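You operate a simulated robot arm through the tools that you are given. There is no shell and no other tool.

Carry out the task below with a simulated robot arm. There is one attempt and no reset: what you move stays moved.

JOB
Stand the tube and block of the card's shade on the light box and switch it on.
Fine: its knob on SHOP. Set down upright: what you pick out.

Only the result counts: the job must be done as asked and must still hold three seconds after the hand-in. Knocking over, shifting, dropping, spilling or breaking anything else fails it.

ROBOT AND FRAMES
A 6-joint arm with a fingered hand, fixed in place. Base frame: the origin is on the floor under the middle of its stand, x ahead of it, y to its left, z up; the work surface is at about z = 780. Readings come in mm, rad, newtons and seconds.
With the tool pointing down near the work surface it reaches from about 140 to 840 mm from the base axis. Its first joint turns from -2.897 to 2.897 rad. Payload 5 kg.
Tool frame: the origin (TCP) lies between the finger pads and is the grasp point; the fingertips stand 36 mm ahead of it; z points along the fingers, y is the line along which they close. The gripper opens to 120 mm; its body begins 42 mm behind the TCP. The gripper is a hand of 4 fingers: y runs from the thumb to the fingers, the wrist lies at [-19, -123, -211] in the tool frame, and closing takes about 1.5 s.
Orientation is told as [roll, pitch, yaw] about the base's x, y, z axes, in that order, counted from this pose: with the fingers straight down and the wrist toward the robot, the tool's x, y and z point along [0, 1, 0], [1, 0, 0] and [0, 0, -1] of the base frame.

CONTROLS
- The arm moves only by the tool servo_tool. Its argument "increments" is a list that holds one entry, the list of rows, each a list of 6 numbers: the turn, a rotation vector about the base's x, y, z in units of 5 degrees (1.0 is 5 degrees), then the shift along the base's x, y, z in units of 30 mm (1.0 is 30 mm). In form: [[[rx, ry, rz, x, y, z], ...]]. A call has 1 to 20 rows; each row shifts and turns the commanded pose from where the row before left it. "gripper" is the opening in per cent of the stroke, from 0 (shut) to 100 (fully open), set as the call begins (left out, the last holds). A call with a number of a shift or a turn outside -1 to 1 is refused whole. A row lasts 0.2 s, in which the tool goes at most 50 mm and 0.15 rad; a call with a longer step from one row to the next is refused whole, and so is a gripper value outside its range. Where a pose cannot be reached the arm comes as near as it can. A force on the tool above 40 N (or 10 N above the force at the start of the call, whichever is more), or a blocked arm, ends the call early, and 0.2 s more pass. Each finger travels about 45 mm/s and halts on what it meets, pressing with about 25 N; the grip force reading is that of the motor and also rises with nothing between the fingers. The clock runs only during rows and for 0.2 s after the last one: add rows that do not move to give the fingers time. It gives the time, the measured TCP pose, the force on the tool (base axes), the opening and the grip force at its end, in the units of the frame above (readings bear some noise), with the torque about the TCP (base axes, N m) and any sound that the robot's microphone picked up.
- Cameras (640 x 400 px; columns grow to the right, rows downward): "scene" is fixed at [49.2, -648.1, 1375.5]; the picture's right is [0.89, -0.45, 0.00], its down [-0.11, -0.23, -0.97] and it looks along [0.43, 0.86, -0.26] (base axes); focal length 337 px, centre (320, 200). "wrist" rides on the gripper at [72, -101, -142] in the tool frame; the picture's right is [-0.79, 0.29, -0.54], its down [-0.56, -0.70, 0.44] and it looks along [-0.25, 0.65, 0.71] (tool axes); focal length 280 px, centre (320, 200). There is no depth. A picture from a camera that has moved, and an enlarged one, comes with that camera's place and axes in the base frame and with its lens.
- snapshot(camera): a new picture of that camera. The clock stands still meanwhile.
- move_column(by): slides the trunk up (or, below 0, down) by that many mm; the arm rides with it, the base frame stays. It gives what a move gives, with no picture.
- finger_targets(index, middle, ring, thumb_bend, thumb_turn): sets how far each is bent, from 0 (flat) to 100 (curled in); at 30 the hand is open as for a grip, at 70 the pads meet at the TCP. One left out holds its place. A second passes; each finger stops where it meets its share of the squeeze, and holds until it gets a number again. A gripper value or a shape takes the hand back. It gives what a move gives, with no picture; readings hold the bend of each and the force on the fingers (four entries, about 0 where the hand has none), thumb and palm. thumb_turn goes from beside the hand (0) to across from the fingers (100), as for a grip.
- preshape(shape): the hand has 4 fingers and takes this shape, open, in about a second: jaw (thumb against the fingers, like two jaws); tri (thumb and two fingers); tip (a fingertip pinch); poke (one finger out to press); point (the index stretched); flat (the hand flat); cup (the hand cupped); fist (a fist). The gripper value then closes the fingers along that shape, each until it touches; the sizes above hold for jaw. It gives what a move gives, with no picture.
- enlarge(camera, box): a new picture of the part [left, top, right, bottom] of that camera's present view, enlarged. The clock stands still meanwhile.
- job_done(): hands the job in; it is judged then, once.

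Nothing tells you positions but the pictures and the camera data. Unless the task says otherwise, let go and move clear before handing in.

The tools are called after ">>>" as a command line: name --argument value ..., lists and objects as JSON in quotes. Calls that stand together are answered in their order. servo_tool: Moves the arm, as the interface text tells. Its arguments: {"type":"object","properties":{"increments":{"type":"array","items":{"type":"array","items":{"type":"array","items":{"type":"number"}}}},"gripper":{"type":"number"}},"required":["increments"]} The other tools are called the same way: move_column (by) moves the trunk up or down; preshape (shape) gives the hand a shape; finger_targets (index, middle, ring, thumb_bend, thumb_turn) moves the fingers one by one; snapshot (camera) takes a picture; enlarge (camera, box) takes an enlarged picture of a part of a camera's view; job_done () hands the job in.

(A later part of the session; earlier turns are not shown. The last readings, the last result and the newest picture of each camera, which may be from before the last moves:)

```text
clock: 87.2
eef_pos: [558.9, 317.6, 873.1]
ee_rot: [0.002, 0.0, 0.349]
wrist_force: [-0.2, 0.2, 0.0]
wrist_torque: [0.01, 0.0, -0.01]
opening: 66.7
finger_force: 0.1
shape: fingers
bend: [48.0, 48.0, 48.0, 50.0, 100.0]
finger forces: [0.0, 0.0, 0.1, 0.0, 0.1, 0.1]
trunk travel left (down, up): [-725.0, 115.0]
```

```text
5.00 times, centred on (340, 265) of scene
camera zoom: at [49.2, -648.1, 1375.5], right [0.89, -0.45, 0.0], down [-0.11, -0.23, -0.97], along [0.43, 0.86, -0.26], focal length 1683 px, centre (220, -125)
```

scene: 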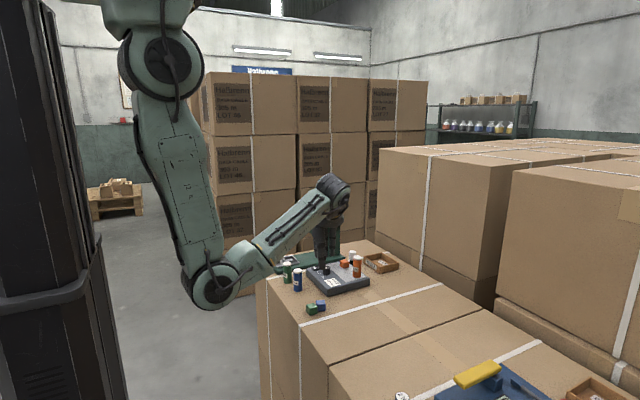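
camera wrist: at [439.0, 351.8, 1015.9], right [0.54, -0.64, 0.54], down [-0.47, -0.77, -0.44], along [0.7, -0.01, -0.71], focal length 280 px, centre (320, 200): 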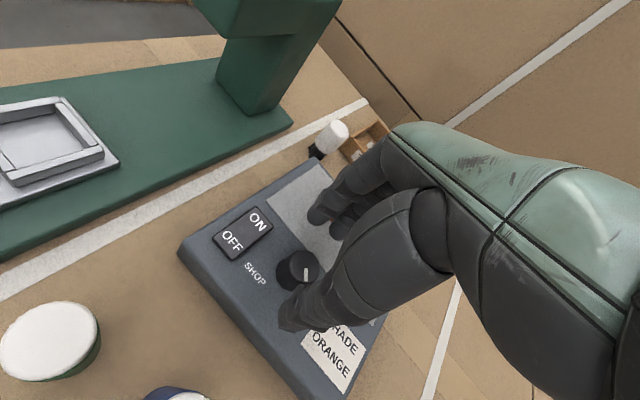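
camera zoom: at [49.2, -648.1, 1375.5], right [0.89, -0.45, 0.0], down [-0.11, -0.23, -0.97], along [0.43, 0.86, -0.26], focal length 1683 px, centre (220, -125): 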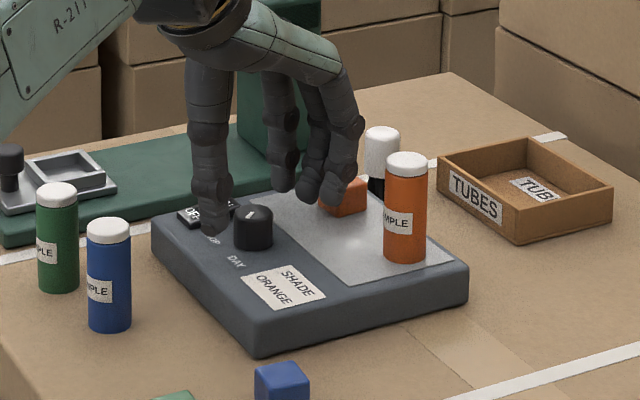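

>>> finger_targets --index 53 --middle 53 --ring 53 --thumb_bend 53

>>> servo_tool --increments '[[[0, 0, 0, 0, 0.01, -0.2], [0, 0, 0, 0, 0, -0.17], [0, 0, 0, 0, 0, 0]]]'

>>> enlarge --camera "wrist" --box '[220, 170, 380, 350]'

>>> enlarge --camera "scene" --box '[315, 235, 375, 285]'

```text
clock: 88.2
eef_pos: [558.4, 317.7, 873.3]
ee_rot: [0.001, 0.001, 0.348]
wrist_force: [-0.3, 0.1, -0.8]
wrist_torque: [-0.01, -0.01, 0.03]
opening: 55.9
finger_force: 0.0
shape: fingers
bend: [53.0, 53.0, 53.0, 53.0, 100.0]
finger forces: [0.1, 0.0, 0.0, 0.1, 0.0, 0.0]
trunk travel left (down, up): [-725.0, 115.0]
```

```text
clock: 89.0
eef_pos: [558.9, 319.1, 862.9]
ee_rot: [0.002, 0.001, 0.349]
wrist_force: [-0.6, 0.1, 0.3]
wrist_torque: [-0.01, 0.01, 0.03]
opening: 55.8
finger_force: 0.0
shape: fingers
bend: [53.0, 53.0, 53.0, 53.0, 100.0]
finger forces: [0.0, 0.1, 0.0, 0.0, 0.0, 0.0]
trunk travel left (down, up): [-725.0, 115.0]
```

```text
2.22 times, centred on (300, 260) of wrist
camera zoom: at [439.5, 352.1, 1005.2], right [0.54, -0.64, 0.54], down [-0.47, -0.77, -0.44], along [0.7, -0.01, -0.71], focal length 623 px, centre (364, 67)
```

zoom: 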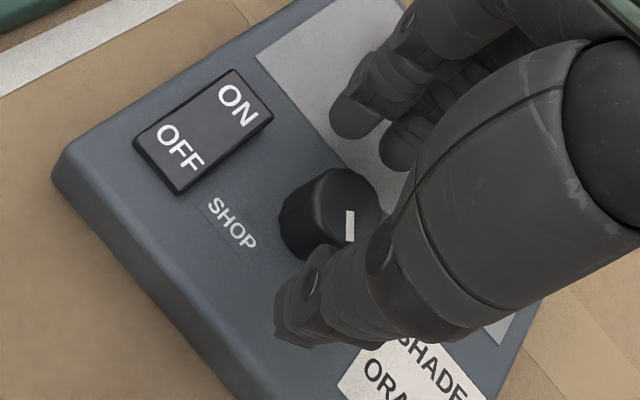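

```text
8.00 times, centred on (345, 260) of scene
camera zoom: at [49.2, -648.1, 1375.5], right [0.89, -0.45, 0.0], down [-0.11, -0.23, -0.97], along [0.43, 0.86, -0.26], focal length 2693 px, centre (120, -280)
```

zoom: 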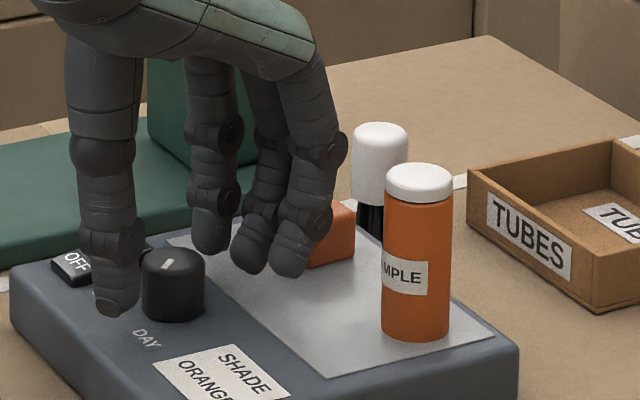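

Closing in small steps to see which side touches the knob first.

>>> finger_targets --index 59 --middle 59 --ring 55 --thumb_bend 58

>>> enlarge --camera "wrist" --box '[220, 170, 380, 350]'

>>> enlarge --camera "scene" --box '[315, 235, 375, 285]'

```text
clock: 90.0
eef_pos: [559.1, 317.6, 862.9]
ee_rot: [0.001, 0.001, 0.35]
wrist_force: [0.2, 0.4, 0.0]
wrist_torque: [0.02, 0.01, -0.01]
opening: 40.8
finger_force: 0.0
shape: fingers
bend: [59.0, 59.0, 55.0, 57.0, 100.0]
finger forces: [0.0, 0.1, 0.1, 0.0, 0.0, 0.0]
trunk travel left (down, up): [-725.0, 115.0]
```

```text
2.22 times, centred on (300, 260) of wrist
camera zoom: at [439.5, 352.1, 1005.3], right [0.54, -0.64, 0.54], down [-0.47, -0.77, -0.44], along [0.7, -0.01, -0.71], focal length 623 px, centre (364, 67)
```

zoom: 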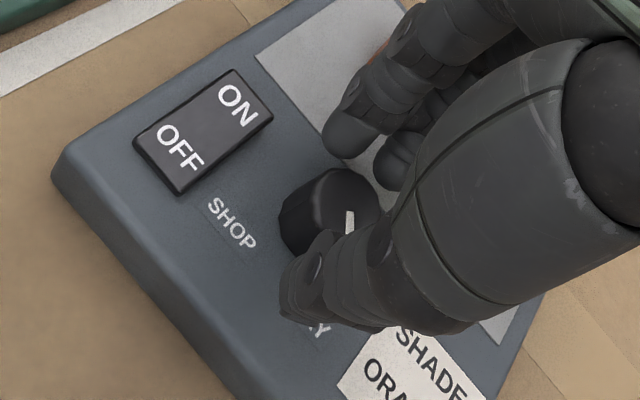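

```text
8.00 times, centred on (345, 260) of scene
camera zoom: at [49.2, -648.1, 1375.5], right [0.89, -0.45, 0.0], down [-0.11, -0.23, -0.97], along [0.43, 0.86, -0.26], focal length 2693 px, centre (120, -280)
```

zoom: 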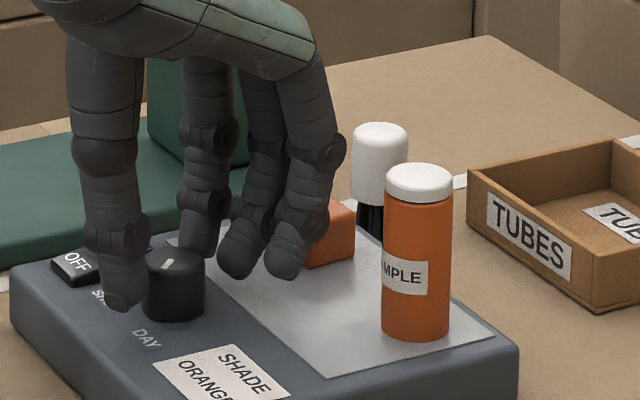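

>>> servo_tool --increments '[[[0, 0, 0, -0.08, -0.03, 0], [0, 0, 0, 0, 0, 0]]]'

>>> finger_targets --index 63 --middle 63 --ring 55 --thumb_bend 60

>>> enlarge --camera "wrist" --box '[220, 170, 380, 350]'

```text
clock: 90.6
eef_pos: [557.0, 317.9, 861.8]
ee_rot: [0.001, 0.0, 0.35]
wrist_force: [0.6, -1.1, -0.7]
wrist_torque: [0.01, 0.0, 0.0]
opening: 40.5
finger_force: 0.2
shape: fingers
bend: [59.0, 59.0, 55.0, 57.0, 100.0]
finger forces: [0.1, 0.0, 0.0, 0.0, 0.1, 0.0]
trunk travel left (down, up): [-725.0, 115.0]
```

```text
clock: 91.6
eef_pos: [556.4, 316.8, 863.0]
ee_rot: [0.0, 0.0, 0.35]
wrist_force: [0.2, 0.7, -0.2]
wrist_torque: [0.01, -0.03, 0.0]
opening: 31.9
finger_force: 0.6
shape: fingers
bend: [62.0, 63.0, 55.0, 60.0, 100.0]
finger forces: [0.9, 0.0, 0.0, 0.0, 0.0, 0.1]
trunk travel left (down, up): [-725.0, 115.0]
```

```text
2.22 times, centred on (300, 260) of wrist
camera zoom: at [437.5, 351.4, 1005.0], right [0.54, -0.64, 0.54], down [-0.47, -0.77, -0.44], along [0.7, -0.01, -0.71], focal length 623 px, centre (364, 67)
```

zoom: 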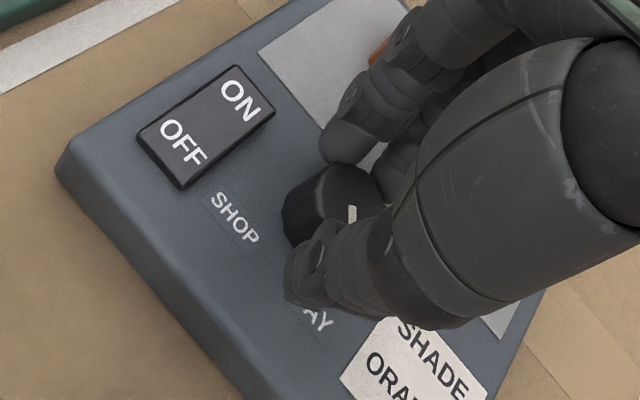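

Now balanced. Closing firmly on the knob.

>>> finger_targets --index 70 --middle 70 --ring 55 --thumb_bend 70

>>> enlarge --camera "wrist" --box '[220, 170, 380, 350]'

>>> enlarge --camera "scene" --box '[315, 235, 375, 285]'

```text
clock: 92.6
eef_pos: [557.0, 317.2, 863.2]
ee_rot: [0.001, 0.0, 0.35]
wrist_force: [6.3, 1.8, -0.8]
wrist_torque: [0.0, -0.18, 0.02]
opening: 23.9
finger_force: 8.4
shape: fingers
bend: [63.0, 66.0, 55.0, 65.0, 100.0]
finger forces: [6.2, 4.7, 0.0, 0.0, 6.2, 0.1]
trunk travel left (down, up): [-725.0, 115.0]
```

```text
2.22 times, centred on (300, 260) of wrist
camera zoom: at [438.2, 351.4, 1004.9], right [0.54, -0.64, 0.54], down [-0.47, -0.77, -0.44], along [0.7, -0.01, -0.71], focal length 623 px, centre (364, 67)
```

zoom: 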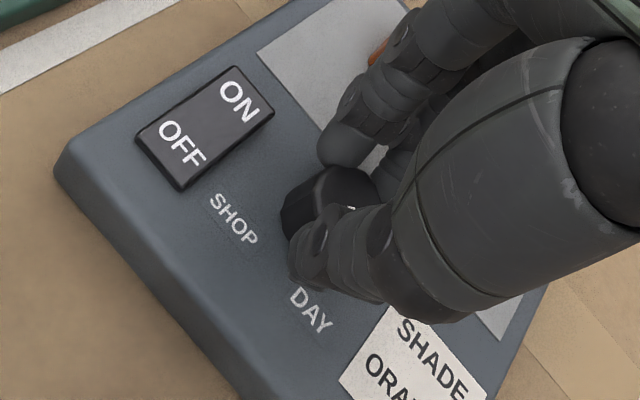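

```text
8.00 times, centred on (345, 260) of scene
camera zoom: at [49.2, -648.1, 1375.5], right [0.89, -0.45, 0.0], down [-0.11, -0.23, -0.97], along [0.43, 0.86, -0.26], focal length 2693 px, centre (120, -280)
```

zoom: 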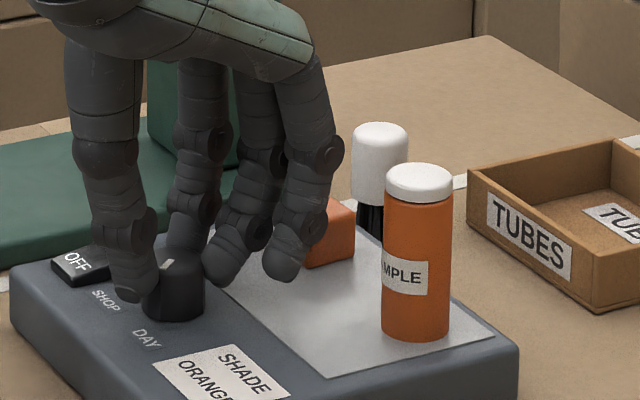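

The knob is gripped by thumb, index and middle. Turning −40° about the vertical.

>>> servo_tool --increments '[[[0, 0, -0.5, 0.02, 0.01, 0], [0, 0, -0.8, 0, 0, 0], [0, 0, -0.8, 0, 0, 0], [0, 0, -0.8, 0, 0, 0], [0, 0, -0.8, 0, 0, 0], [0, 0, -0.8, 0, 0, 0], [0, 0, -0.8, 0, 0, 0], [0, 0, -0.8, 0, 0, 0], [0, 0, -0.8, 0, 0, 0], [0, 0, -0.8, 0, 0, 0], [0, 0, -0.3, 0, 0, 0], [0, 0, 0, 0, 0, 0]]]'

>>> snapshot --camera "wrist"

>>> enlarge --camera "scene" --box '[305, 235, 375, 295]'

```text
clock: 95.2
eef_pos: [556.8, 316.9, 861.8]
ee_rot: [0.001, 0.003, -0.349]
wrist_force: [4.7, -1.1, -0.5]
wrist_torque: [-0.02, -0.1, 0.01]
opening: 24.0
finger_force: 9.2
shape: fingers
bend: [63.0, 67.0, 55.0, 65.0, 100.0]
finger forces: [7.0, 4.0, 0.0, 0.1, 6.5, 0.1]
trunk travel left (down, up): [-725.0, 115.0]
```

```text
taken
camera wrist: at [488.2, 420.7, 1005.0], right [0.0, -0.84, 0.54], down [-0.85, -0.29, -0.44], along [0.53, -0.46, -0.71], focal length 280 px, centre (320, 200)
```

wrist: 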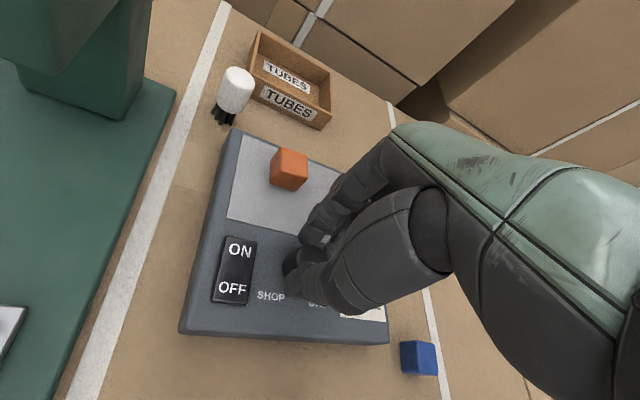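

```text
6.67 times, centred on (340, 265) of scene
camera zoom: at [49.2, -648.1, 1375.5], right [0.89, -0.45, 0.0], down [-0.11, -0.23, -0.97], along [0.43, 0.86, -0.26], focal length 2244 px, centre (187, -233)
```

zoom: 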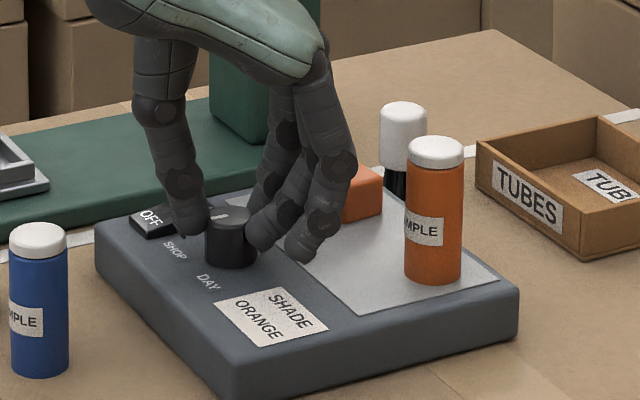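

>>> enlarge --camera "scene" --box '[315, 255, 345, 280]'

>>> enlarge --camera "wrist" --box '[200, 210, 340, 330]'

```text
16.00 times, centred on (330, 268) of scene
camera zoom: at [49.2, -648.1, 1375.5], right [0.89, -0.45, 0.0], down [-0.11, -0.23, -0.97], along [0.43, 0.86, -0.26], focal length 5385 px, centre (160, -880)
```

zoom: 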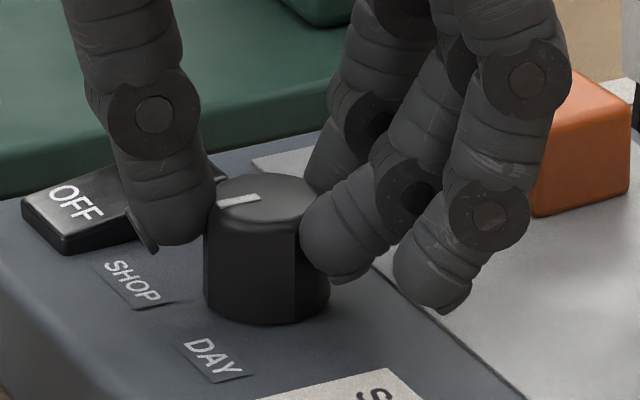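

```text
3.33 times, centred on (270, 270) of wrist
camera zoom: at [488.2, 420.7, 1005.0], right [0.0, -0.84, 0.54], down [-0.85, -0.29, -0.44], along [0.53, -0.46, -0.71], focal length 935 px, centre (487, -33)
```

zoom: 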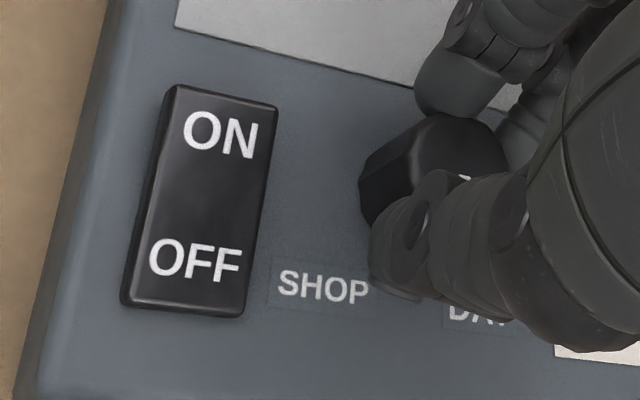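

The mark has swung to about 175°, as intended. I'll open, swing back to +20°, and regrip for the second stroke.

>>> finger_targets --index 54 --middle 54 --ring 53 --thumb_bend 54

>>> servo_tool --increments '[[[0, 0, 0.5, 0, 0, 0], [0, 0, 0.8, 0, 0, 0], [0, 0, 0.8, 0, 0, 0], [0, 0, 0.8, 0, 0, 0], [0, 0, 0.8, 0, 0, 0], [0, 0, 0.8, 0, 0, 0], [0, 0, 0.8, 0, 0, 0], [0, 0, 0.8, 0, 0, 0], [0, 0, 0.8, 0, 0, 0], [0, 0, 0.8, 0, 0, 0], [0, 0, 0.3, 0, 0, 0], [0, 0, 0, 0, 0, 0]]]'

>>> enlarge --camera "wrist" --box '[220, 170, 380, 350]'

>>> enlarge --camera "scene" --box '[315, 255, 345, 280]'

```text
clock: 96.2
eef_pos: [558.4, 316.2, 862.8]
ee_rot: [0.0, 0.0, -0.35]
wrist_force: [0.4, -0.3, 0.0]
wrist_torque: [0.01, 0.01, -0.03]
opening: 51.5
finger_force: 0.0
shape: fingers
bend: [54.0, 54.0, 53.0, 54.0, 100.0]
finger forces: [0.0, 0.0, 0.1, 0.0, 0.0, 0.0]
trunk travel left (down, up): [-725.0, 115.0]
```

```text
clock: 98.8
eef_pos: [558.2, 317.1, 861.6]
ee_rot: [0.002, 0.0, 0.349]
wrist_force: [0.1, -1.3, -0.3]
wrist_torque: [-0.03, -0.01, 0.01]
opening: 51.4
finger_force: 0.1
shape: fingers
bend: [54.0, 54.0, 53.0, 54.0, 100.0]
finger forces: [0.1, 0.0, 0.0, 0.0, 0.1, 0.0]
trunk travel left (down, up): [-725.0, 115.0]
```

```text
2.22 times, centred on (300, 260) of wrist
camera zoom: at [438.0, 351.1, 1005.1], right [0.54, -0.64, 0.54], down [-0.47, -0.77, -0.44], along [0.7, -0.01, -0.71], focal length 623 px, centre (364, 67)
```

zoom: 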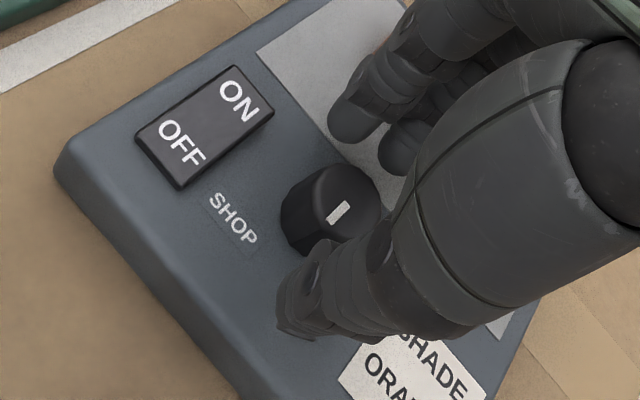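

```text
16.00 times, centred on (330, 268) of scene
camera zoom: at [49.2, -648.1, 1375.5], right [0.89, -0.45, 0.0], down [-0.11, -0.23, -0.97], along [0.43, 0.86, -0.26], focal length 5385 px, centre (160, -880)
```

zoom: 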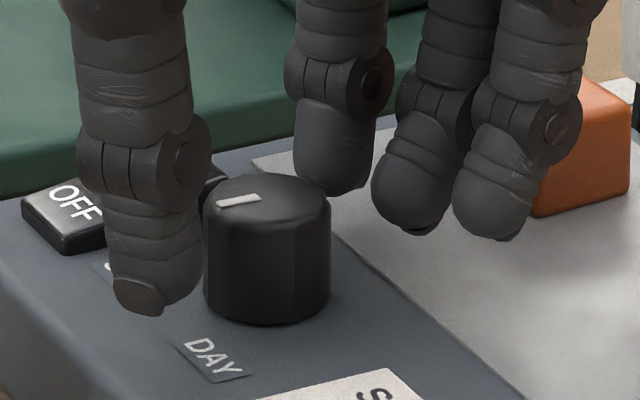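

The mark sits at about 179°; regripping and turning another −40°.

>>> finger_targets --index 70 --middle 70 --ring 55 --thumb_bend 70

>>> servo_tool --increments '[[[0, 0, -0.5, 0, 0, 0], [0, 0, -0.8, 0, 0, 0], [0, 0, -0.8, 0, 0, 0], [0, 0, -0.8, 0, 0, 0], [0, 0, -0.8, 0, 0, 0], [0, 0, -0.8, 0, 0, 0], [0, 0, -0.8, 0, 0, 0], [0, 0, -0.8, 0, 0, 0], [0, 0, -0.8, 0, 0, 0], [0, 0, -0.8, 0, 0, 0], [0, 0, -0.2, 0, 0, 0], [0, 0, 0, 0, 0, 0]]]'

>>> enlarge --camera "scene" --box '[315, 255, 345, 280]'

>>> enlarge --camera "scene" --box '[305, 235, 375, 295]'

```text
clock: 99.8
eef_pos: [557.8, 318.5, 863.5]
ee_rot: [0.001, -0.001, 0.35]
wrist_force: [3.8, 0.1, -0.7]
wrist_torque: [0.01, -0.14, 0.03]
opening: 24.5
finger_force: 8.8
shape: fingers
bend: [64.0, 67.0, 55.0, 65.0, 100.0]
finger forces: [6.0, 4.0, 0.1, 0.0, 6.6, 0.1]
trunk travel left (down, up): [-725.0, 115.0]
```

```text
clock: 102.4
eef_pos: [559.1, 316.8, 862.4]
ee_rot: [0.001, 0.001, -0.34]
wrist_force: [4.9, 0.5, -0.7]
wrist_torque: [0.0, -0.14, 0.05]
opening: 24.4
finger_force: 9.1
shape: fingers
bend: [63.0, 67.0, 55.0, 65.0, 100.0]
finger forces: [7.3, 4.0, 0.1, 0.1, 6.2, 0.1]
trunk travel left (down, up): [-725.0, 115.0]
```

```text
16.00 times, centred on (330, 268) of scene
camera zoom: at [49.2, -648.1, 1375.5], right [0.89, -0.45, 0.0], down [-0.11, -0.23, -0.97], along [0.43, 0.86, -0.26], focal length 5385 px, centre (160, -880)
```

zoom: 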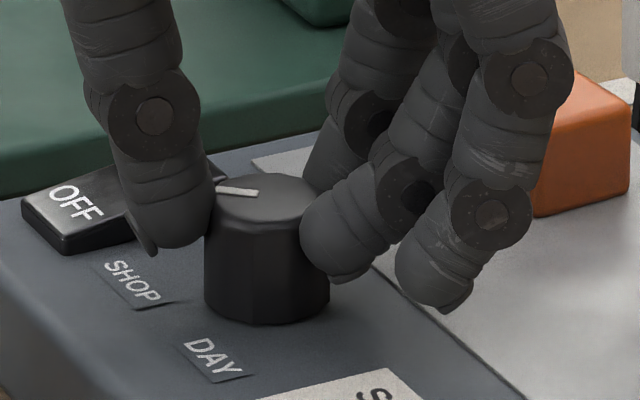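

```text
6.67 times, centred on (340, 265) of scene
camera zoom: at [49.2, -648.1, 1375.5], right [0.89, -0.45, 0.0], down [-0.11, -0.23, -0.97], along [0.43, 0.86, -0.26], focal length 2244 px, centre (187, -233)
```

zoom: 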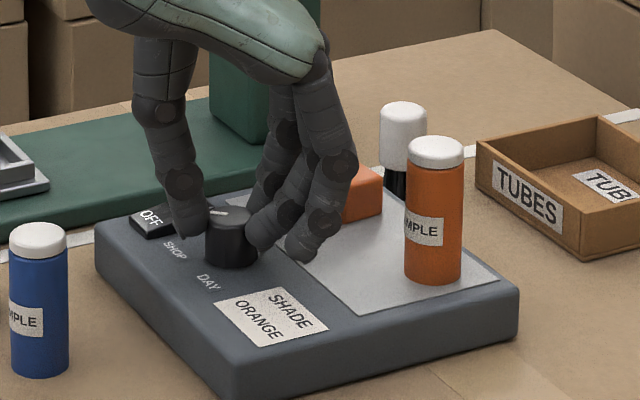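

The mark now points at about 139°, toward SHOP. Releasing and lifting to check.

>>> finger_targets --index 52 --middle 52 --ring 52 --thumb_bend 54

>>> servo_tool --increments '[[[0, 0, 0, 0, 0, 0.3], [0, 0, 0, 0, 0, 0.6], [0, 0, 0, 0, 0, 0.8], [0, 0, 0, 0, 0, 0.8], [0, 0, 0, 0, 0, 0.8], [0, 0, 0, 0, 0, 0]]]'

>>> snapshot --camera "wrist"

>>> enlarge --camera "wrist" --box '[190, 190, 330, 330]'

```text
clock: 103.4
eef_pos: [557.0, 317.2, 863.6]
ee_rot: [-0.001, 0.0, -0.341]
wrist_force: [0.0, 0.7, 0.0]
wrist_torque: [-0.01, 0.01, 0.01]
opening: 54.5
finger_force: 0.0
shape: fingers
bend: [52.0, 52.0, 52.0, 54.0, 100.0]
finger forces: [0.0, 0.0, 0.0, 0.0, 0.1, 0.1]
trunk travel left (down, up): [-725.0, 115.0]
```

```text
clock: 104.8
eef_pos: [559.4, 317.5, 960.5]
ee_rot: [0.001, 0.0, -0.341]
wrist_force: [-0.5, -0.1, 0.2]
wrist_torque: [0.0, -0.04, -0.02]
opening: 54.9
finger_force: 0.1
shape: fingers
bend: [52.0, 52.0, 52.0, 54.0, 100.0]
finger forces: [0.0, 0.0, 0.1, 0.0, 0.0, 0.1]
trunk travel left (down, up): [-725.0, 115.0]
```

```text
taken
camera wrist: at [487.6, 419.7, 1104.7], right [0.01, -0.84, 0.54], down [-0.85, -0.29, -0.44], along [0.53, -0.45, -0.71], focal length 280 px, centre (320, 200)
```

wrist: 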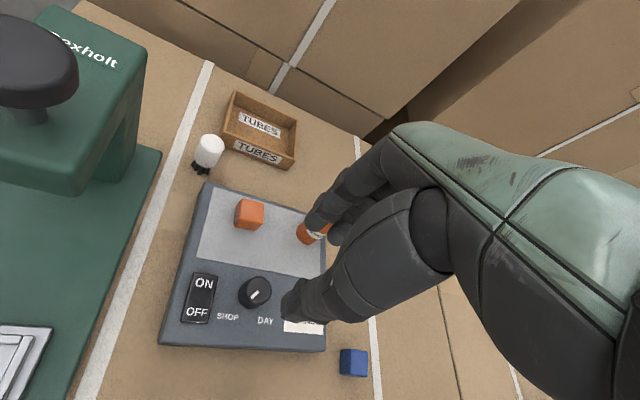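

```text
2.86 times, centred on (260, 260) of wrist
camera zoom: at [487.6, 419.7, 1104.7], right [0.01, -0.84, 0.54], down [-0.85, -0.29, -0.44], along [0.53, -0.45, -0.71], focal length 801 px, centre (491, 29)
```

zoom: 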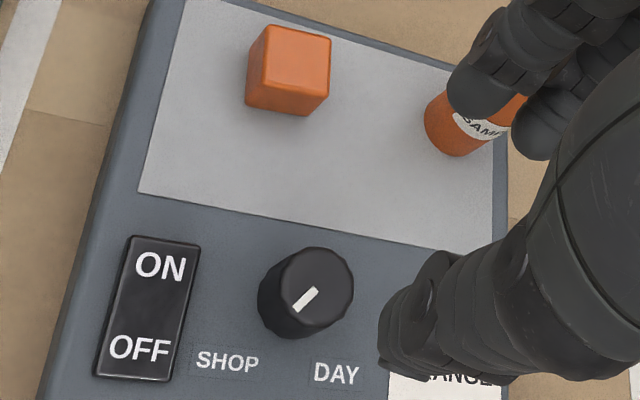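

The knob mark points at about 140°, right at SHOP. Next I press the ON end of the rocker (about (557, 365)); I'll rise and take the poke shape to see where the fingertip sits.

>>> servo_tool --increments '[[[0, 0, 0.3, -0.1, 0, 0.6], [0, 0, 0.6, -0.3, 0.1, 0.8], [0, 0, 0.8, -0.3, 0.1, 0.8], [0, 0, 0.8, -0.3, 0.1, 0.6], [0, 0, 0.8, -0.2, 0, 0.2], [0, 0, 0.6, -0.1, 0, 0], [0, 0, 0, 0, 0, 0]]]'

>>> preshape --shape "poke"

>>> snapshot --camera "wrist"

>>> enlarge --camera "scene" --box '[285, 170, 385, 290]'

```text
clock: 106.4
eef_pos: [519.0, 327.3, 1051.5]
ee_rot: [0.0, -0.001, 0.001]
wrist_force: [0.1, -0.5, -0.4]
wrist_torque: [0.02, 0.01, -0.01]
opening: 54.6
finger_force: 0.1
shape: fingers
bend: [52.0, 52.0, 52.0, 54.0, 100.0]
finger forces: [0.0, 0.1, 0.1, 0.0, 0.0, 0.1]
trunk travel left (down, up): [-725.0, 115.0]
```

```text
clock: 107.3
eef_pos: [519.6, 325.2, 1050.9]
ee_rot: [0.0, 0.0, 0.0]
wrist_force: [0.9, -0.1, 0.4]
wrist_torque: [0.01, 0.01, -0.01]
opening: 0.0
finger_force: 0.2
shape: poke
bend: [70.0, 70.0, 99.0, 100.0, 100.0]
finger forces: [0.1, 0.0, 0.0, 0.0, 0.0, 0.1]
trunk travel left (down, up): [-725.0, 115.0]
```

```text
taken
camera wrist: at [418.4, 399.3, 1193.8], right [0.29, -0.79, 0.54], down [-0.7, -0.56, -0.44], along [0.65, -0.25, -0.71], focal length 280 px, centre (320, 200)
```

wrist: 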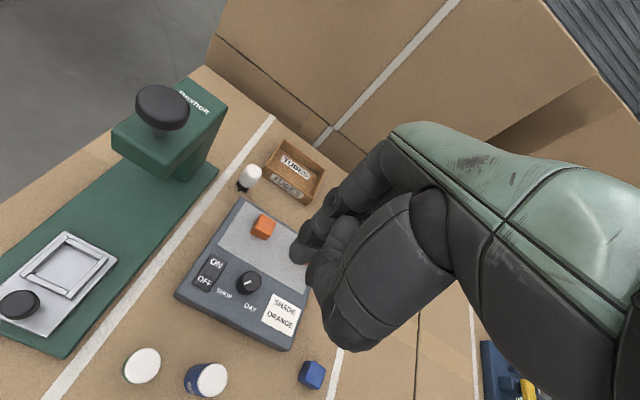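

```text
3.33 times, centred on (335, 230) of scene
camera zoom: at [49.2, -648.1, 1375.5], right [0.89, -0.45, 0.0], down [-0.11, -0.23, -0.97], along [0.43, 0.86, -0.26], focal length 1122 px, centre (270, 100)
```

zoom: 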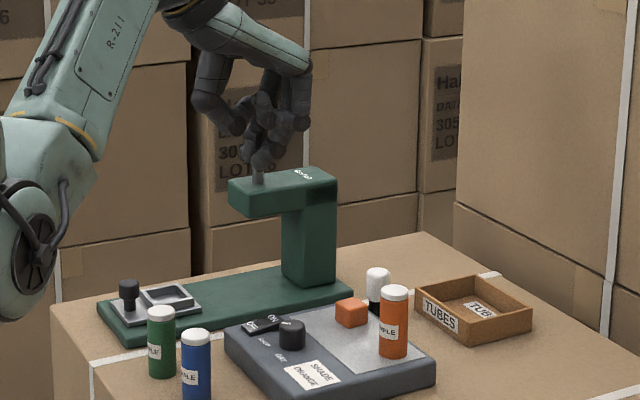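

>>> enlarge --camera "wrist" --box '[270, 180, 430, 360]'

>>> enlarge --camera "scene" --box '[335, 180, 385, 225]'

```text
2.22 times, centred on (350, 270) of wrist
camera zoom: at [418.4, 399.3, 1193.8], right [0.29, -0.79, 0.54], down [-0.7, -0.56, -0.44], along [0.65, -0.25, -0.71], focal length 623 px, centre (253, 44)
```

zoom: 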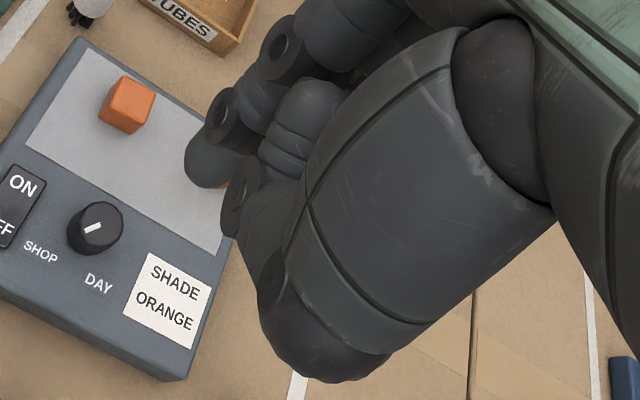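

```text
8.89 times, centred on (360, 202) of scene
camera zoom: at [49.2, -648.1, 1375.5], right [0.89, -0.45, 0.0], down [-0.11, -0.23, -0.97], along [0.43, 0.86, -0.26], focal length 2992 px, centre (-36, 178)
```

zoom: 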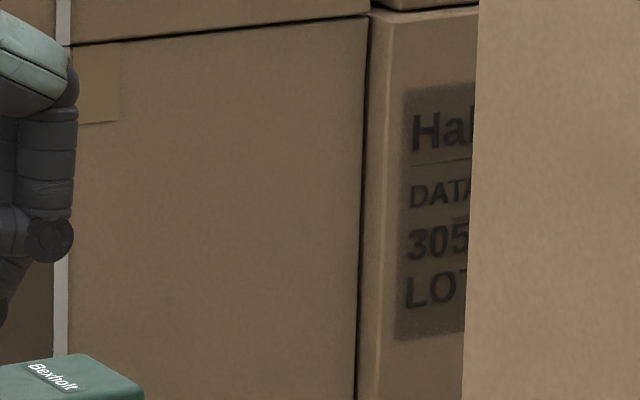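

>>> finger_targets --index 66 --middle 100 --ring 100 --thumb_bend 100

>>> enlarge --camera "wrist" --box '[270, 180, 430, 360]'

>>> enlarge --camera "scene" --box '[295, 170, 345, 225]'

```text
clock: 108.3
eef_pos: [519.9, 326.1, 1051.5]
ee_rot: [-0.002, 0.001, 0.001]
wrist_force: [0.2, -0.7, -0.2]
wrist_torque: [0.02, 0.02, -0.02]
opening: 32.9
finger_force: 0.0
shape: fingers
bend: [28.0, 100.0, 100.0, 100.0, 100.0]
finger forces: [0.0, 0.0, 0.0, 0.0, 0.0, 0.0]
trunk travel left (down, up): [-725.0, 115.0]
```

```text
2.22 times, centred on (350, 270) of wrist
camera zoom: at [418.4, 399.3, 1193.8], right [0.29, -0.79, 0.54], down [-0.7, -0.56, -0.44], along [0.65, -0.25, -0.71], focal length 623 px, centre (253, 44)
```

zoom: 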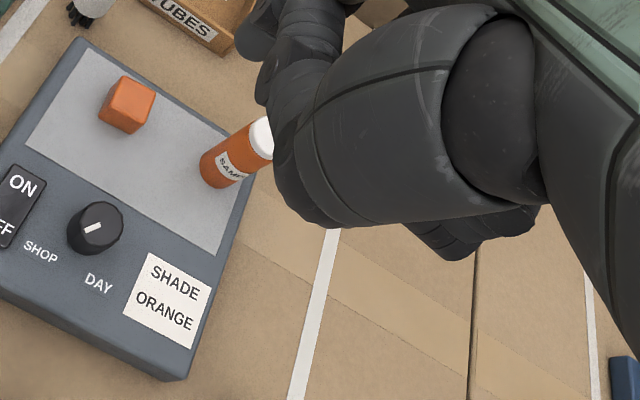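

```text
7.27 times, centred on (320, 198) of scene
camera zoom: at [49.2, -648.1, 1375.5], right [0.89, -0.45, 0.0], down [-0.11, -0.23, -0.97], along [0.43, 0.86, -0.26], focal length 2448 px, centre (320, 218)
```

zoom: 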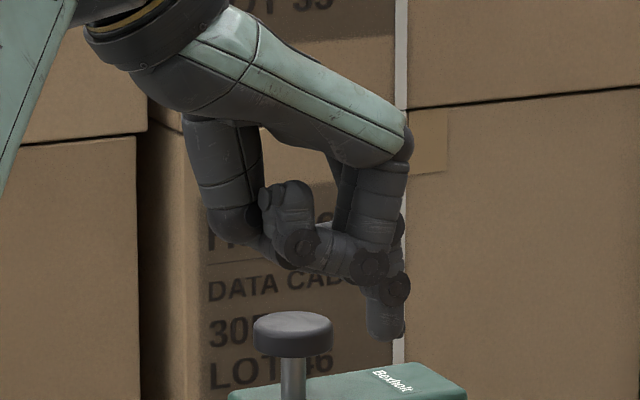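

Folded that way the index sticks out alone, its tip about 55 mm ahead in tool y and 34 mm below the TCP. I'll fix that shape and look at the rocker closely.

>>> finger_targets --index 30

>>> enlarge --camera "wrist" --box '[160, 200, 320, 360]'

>>> enlarge --camera "scene" --box '[295, 170, 345, 225]'

```text
clock: 109.3
eef_pos: [519.4, 327.0, 1051.8]
ee_rot: [-0.001, -0.001, 0.0]
wrist_force: [0.7, -0.4, -0.9]
wrist_torque: [0.0, 0.01, 0.01]
opening: 36.9
finger_force: 0.1
shape: fingers
bend: [28.0, 100.0, 100.0, 100.0, 100.0]
finger forces: [0.1, 0.0, 0.0, 0.1, 0.1, 0.0]
trunk travel left (down, up): [-725.0, 115.0]
```

```text
2.50 times, centred on (240, 280) of wrist
camera zoom: at [418.4, 399.3, 1193.8], right [0.29, -0.79, 0.54], down [-0.7, -0.56, -0.44], along [0.65, -0.25, -0.71], focal length 701 px, centre (520, 0)
```

zoom: 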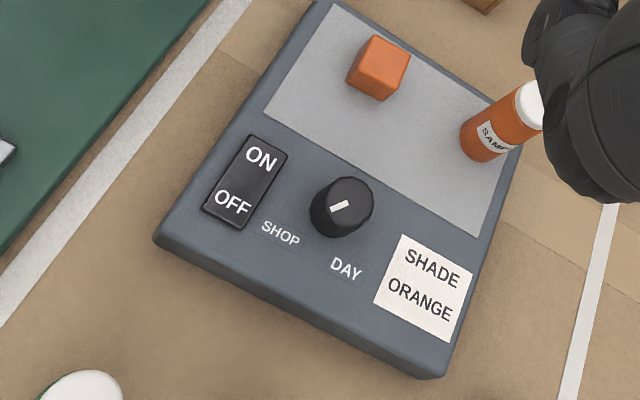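

```text
7.27 times, centred on (320, 198) of scene
camera zoom: at [49.2, -648.1, 1375.5], right [0.89, -0.45, 0.0], down [-0.11, -0.23, -0.97], along [0.43, 0.86, -0.26], focal length 2448 px, centre (320, 218)
```

zoom: 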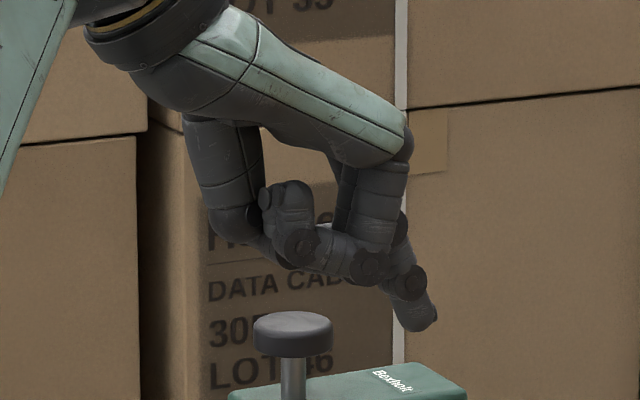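

>>> finger_targets --index 66

>>> enlarge --camera "scene" --box '[295, 170, 345, 225]'

>>> enlarge --camera "wrist" --box '[280, 160, 420, 300]'

```text
clock: 110.3
eef_pos: [518.0, 325.7, 1050.6]
ee_rot: [0.0, -0.001, -0.002]
wrist_force: [-0.7, -0.1, -0.3]
wrist_torque: [0.03, 0.02, -0.03]
opening: 30.3
finger_force: 0.0
shape: fingers
bend: [29.0, 100.0, 100.0, 99.0, 100.0]
finger forces: [0.0, 0.0, 0.0, 0.0, 0.0, 0.0]
trunk travel left (down, up): [-725.0, 115.0]
```

```text
7.27 times, centred on (320, 198) of scene
camera zoom: at [49.2, -648.1, 1375.5], right [0.89, -0.45, 0.0], down [-0.11, -0.23, -0.97], along [0.43, 0.86, -0.26], focal length 2448 px, centre (320, 218)
```

zoom: 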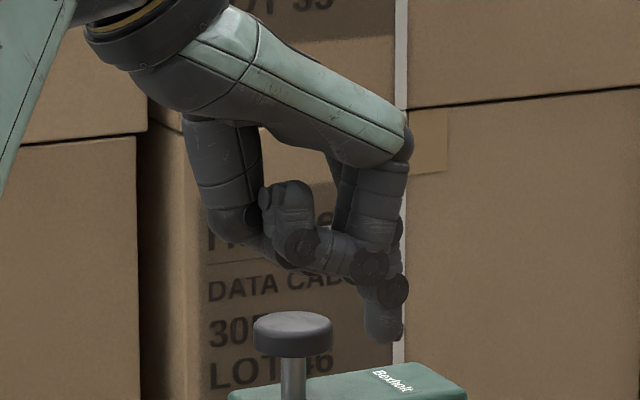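

```text
2.86 times, centred on (350, 230) of wrist
camera zoom: at [418.4, 399.3, 1193.8], right [0.29, -0.79, 0.54], down [-0.7, -0.56, -0.44], along [0.65, -0.25, -0.71], focal length 801 px, centre (234, 114)
```

zoom: 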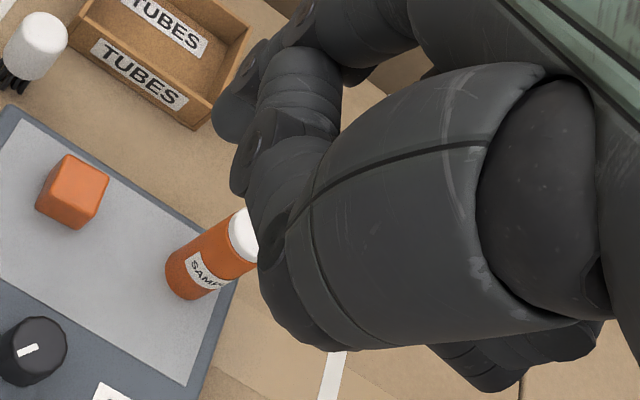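

Index tip sits at TCP + (58, 11, −35); the rocker's ON end is near (558, 366.5). Moving over it and lowering to a check height.

>>> servo_tool --increments '[[[0, 0, 0, -0.2, 0.3, 0], [0, 0, 0, -0.24, 0.35, -0.3], [0, 0, 0, -0.2, 0.3, -0.7], [0, 0, 0, 0, 0, -0.9], [0, 0, 0, 0, 0, -0.9], [0, 0, 0, 0, 0, -0.9], [0, 0, 0, 0, 0, -0.7], [0, 0, 0, 0, 0, -0.5], [0, 0, 0, 0, 0, 0]]]'

>>> snapshot --camera "wrist"

>>> enlarge --camera "scene" --box '[285, 215, 375, 305]'

```text
clock: 112.3
eef_pos: [499.3, 355.2, 903.8]
ee_rot: [0.002, 0.0, -0.001]
wrist_force: [-0.9, -0.1, 0.5]
wrist_torque: [-0.01, 0.04, 0.03]
opening: 30.5
finger_force: 0.0
shape: fingers
bend: [29.0, 100.0, 100.0, 99.0, 100.0]
finger forces: [0.0, 0.1, 0.0, 0.0, 0.0, 0.0]
trunk travel left (down, up): [-725.0, 115.0]
```

```text
taken
camera wrist: at [398.8, 428.0, 1047.5], right [0.29, -0.79, 0.54], down [-0.7, -0.56, -0.44], along [0.65, -0.25, -0.71], focal length 280 px, centre (320, 200)
```

wrist: 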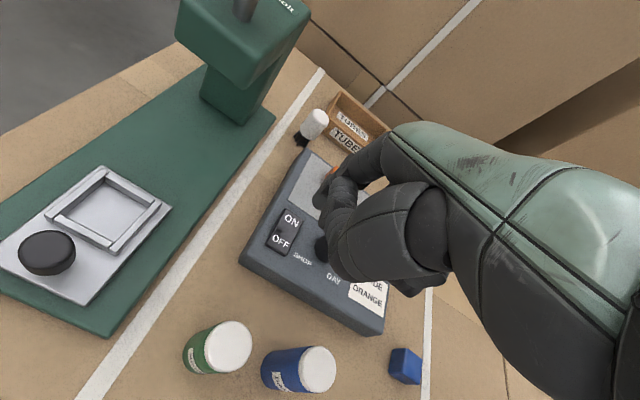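

```text
4.44 times, centred on (330, 260) of scene
camera zoom: at [49.2, -648.1, 1375.5], right [0.89, -0.45, 0.0], down [-0.11, -0.23, -0.97], along [0.43, 0.86, -0.26], focal length 1496 px, centre (276, -67)
```

zoom: 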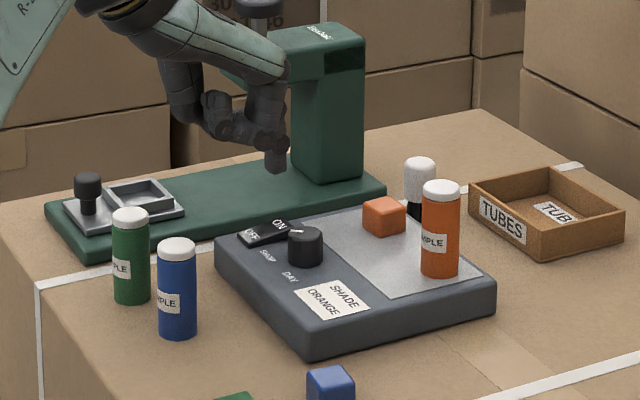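

The fingertip is directly above the ON mark in both views. Lowering slowly.

>>> servo_tool --increments '[[[0, 0, 0, 0, 0, -0.4], [0, 0, 0, 0, 0, -0.4], [0, 0, 0, 0, 0, -0.3], [0, 0, 0, 0, 0, 0]]]'

>>> enlarge --camera "wrist" --box '[230, 150, 370, 290]'

>>> enlarge --camera "scene" --box '[305, 235, 355, 285]'

```text
clock: 113.3
eef_pos: [500.5, 356.2, 870.8]
ee_rot: [0.001, 0.0, 0.0]
wrist_force: [0.6, -0.9, -0.3]
wrist_torque: [0.01, -0.01, 0.0]
opening: 30.3
finger_force: 0.1
shape: fingers
bend: [29.0, 100.0, 100.0, 99.0, 100.0]
finger forces: [0.0, 0.0, 0.0, 0.1, 0.0, 0.1]
trunk travel left (down, up): [-725.0, 115.0]
```

```text
2.86 times, centred on (300, 220) of wrist
camera zoom: at [398.8, 428.1, 1014.0], right [0.29, -0.79, 0.54], down [-0.7, -0.56, -0.44], along [0.65, -0.25, -0.71], focal length 801 px, centre (377, 143)
```

zoom: 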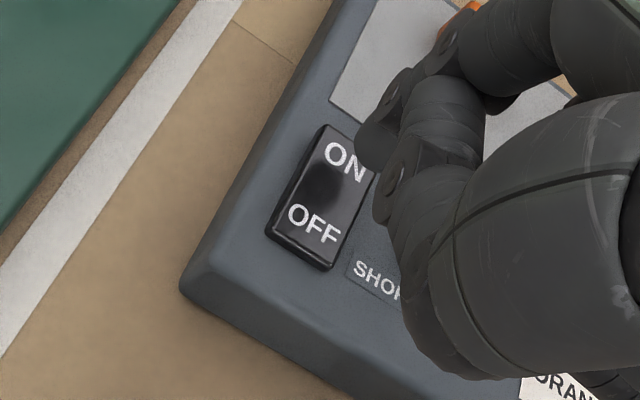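

```text
8.00 times, centred on (330, 260) of scene
camera zoom: at [49.2, -648.1, 1375.5], right [0.89, -0.45, 0.0], down [-0.11, -0.23, -0.97], along [0.43, 0.86, -0.26], focal length 2693 px, centre (240, -280)
```

zoom: 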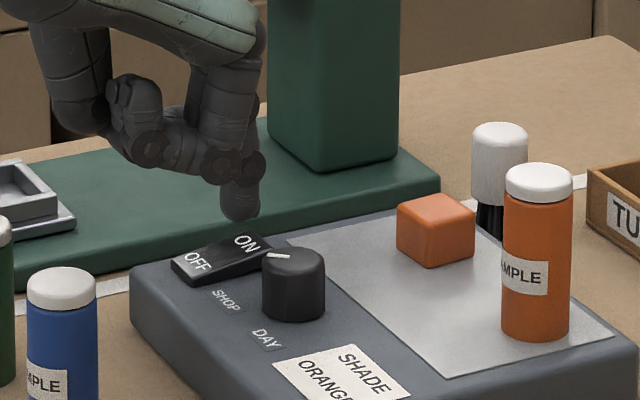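

>>> servo_tool --increments '[[[0, 0, 0, 0, 0, -0.15], [0, 0, 0, 0, 0, -0.12], [0, 0, 0, 0, 0, 0]]]'

>>> servo_tool --increments '[[[0, 0, 0, 0, 0, -0.1], [0, 0, 0, 0, 0, 0]]]'

>>> enlarge --camera "scene" --box '[310, 245, 350, 285]'

>>> enlarge --camera "wrist" --box '[250, 150, 370, 270]'

```text
clock: 114.1
eef_pos: [499.9, 355.6, 862.8]
ee_rot: [0.001, -0.001, 0.001]
wrist_force: [0.1, -0.1, 0.0]
wrist_torque: [0.02, 0.01, 0.0]
opening: 30.3
finger_force: 0.1
shape: fingers
bend: [29.0, 100.0, 100.0, 99.0, 100.0]
finger forces: [0.1, 0.0, 0.0, 0.1, 0.0, 0.0]
trunk travel left (down, up): [-725.0, 115.0]
```

```text
clock: 114.7
eef_pos: [498.8, 354.7, 860.0]
ee_rot: [0.002, -0.002, 0.0]
wrist_force: [0.3, -0.7, 0.1]
wrist_torque: [0.01, -0.01, 0.0]
opening: 30.4
finger_force: 0.0
shape: fingers
bend: [29.0, 100.0, 100.0, 99.0, 100.0]
finger forces: [0.0, 0.0, 0.1, 0.0, 0.1, 0.0]
trunk travel left (down, up): [-725.0, 115.0]
```

```text
10.00 times, centred on (330, 265) of scene
camera zoom: at [49.2, -648.1, 1375.5], right [0.89, -0.45, 0.0], down [-0.11, -0.23, -0.97], along [0.43, 0.86, -0.26], focal length 3366 px, centre (220, -450)
```

zoom: 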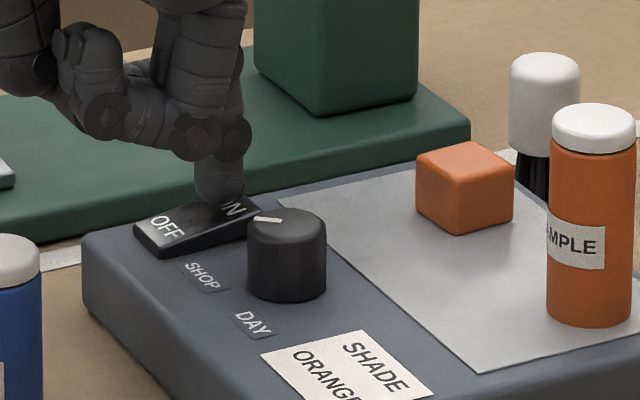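

```text
3.33 times, centred on (310, 210) of wrist
camera zoom: at [398.7, 428.4, 1002.7], right [0.29, -0.79, 0.54], down [-0.7, -0.56, -0.44], along [0.65, -0.25, -0.71], focal length 935 px, centre (353, 167)
```

zoom: 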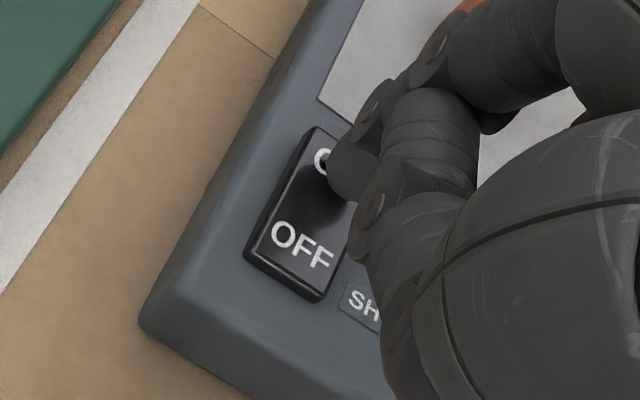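

>>> servo_tool --increments '[[[0, 0, 0, 0, 0, -0.07], [0, 0, 0, 0, 0, 0]]]'

>>> servo_tool --increments '[[[0, 0, 0, 0, 0, -0.07], [0, 0, 0, 0, 0, 0]]]'

>>> servo_tool --increments '[[[0, 0, 0, 0, 0, -0.07], [0, 0, 0, 0, 0, 0]]]'

>>> enlarge --camera "scene" --box '[310, 245, 350, 285]'

```text
clock: 115.3
eef_pos: [499.7, 356.0, 857.8]
ee_rot: [0.001, -0.001, 0.0]
wrist_force: [0.6, 0.3, -0.3]
wrist_torque: [0.01, 0.01, 0.0]
opening: 30.6
finger_force: 0.1
shape: fingers
bend: [29.0, 100.0, 100.0, 99.0, 100.0]
finger forces: [0.0, 0.1, 0.1, 0.1, 0.1, 0.1]
trunk travel left (down, up): [-725.0, 115.0]
```

```text
clock: 115.9
eef_pos: [500.1, 354.4, 857.2]
ee_rot: [0.002, 0.0, 0.002]
wrist_force: [-0.2, 0.3, 0.1]
wrist_torque: [0.02, -0.06, 0.03]
opening: 30.5
finger_force: 0.2
shape: fingers
bend: [29.0, 100.0, 100.0, 99.0, 100.0]
finger forces: [0.7, 0.2, 0.0, 0.0, 0.1, 0.0]
trunk travel left (down, up): [-725.0, 115.0]
```

```text
clock: 116.5
eef_pos: [499.0, 354.4, 852.9]
ee_rot: [0.002, 0.001, 0.002]
wrist_force: [0.1, 0.6, 1.7]
wrist_torque: [0.04, -0.1, -0.02]
opening: 30.6
finger_force: 0.4
shape: fingers
bend: [29.0, 100.0, 100.0, 99.0, 100.0]
finger forces: [1.3, 0.0, 0.0, 0.1, 0.0, 0.0]
trunk travel left (down, up): [-725.0, 115.0]
```

```text
10.00 times, centred on (330, 265) of scene
camera zoom: at [49.2, -648.1, 1375.5], right [0.89, -0.45, 0.0], down [-0.11, -0.23, -0.97], along [0.43, 0.86, -0.26], focal length 3366 px, centre (220, -450)
```

zoom: 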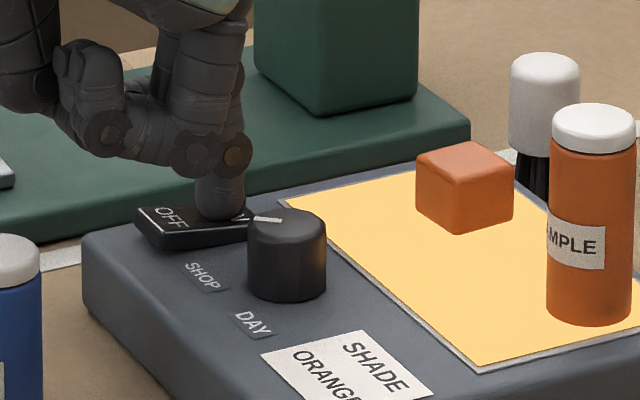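

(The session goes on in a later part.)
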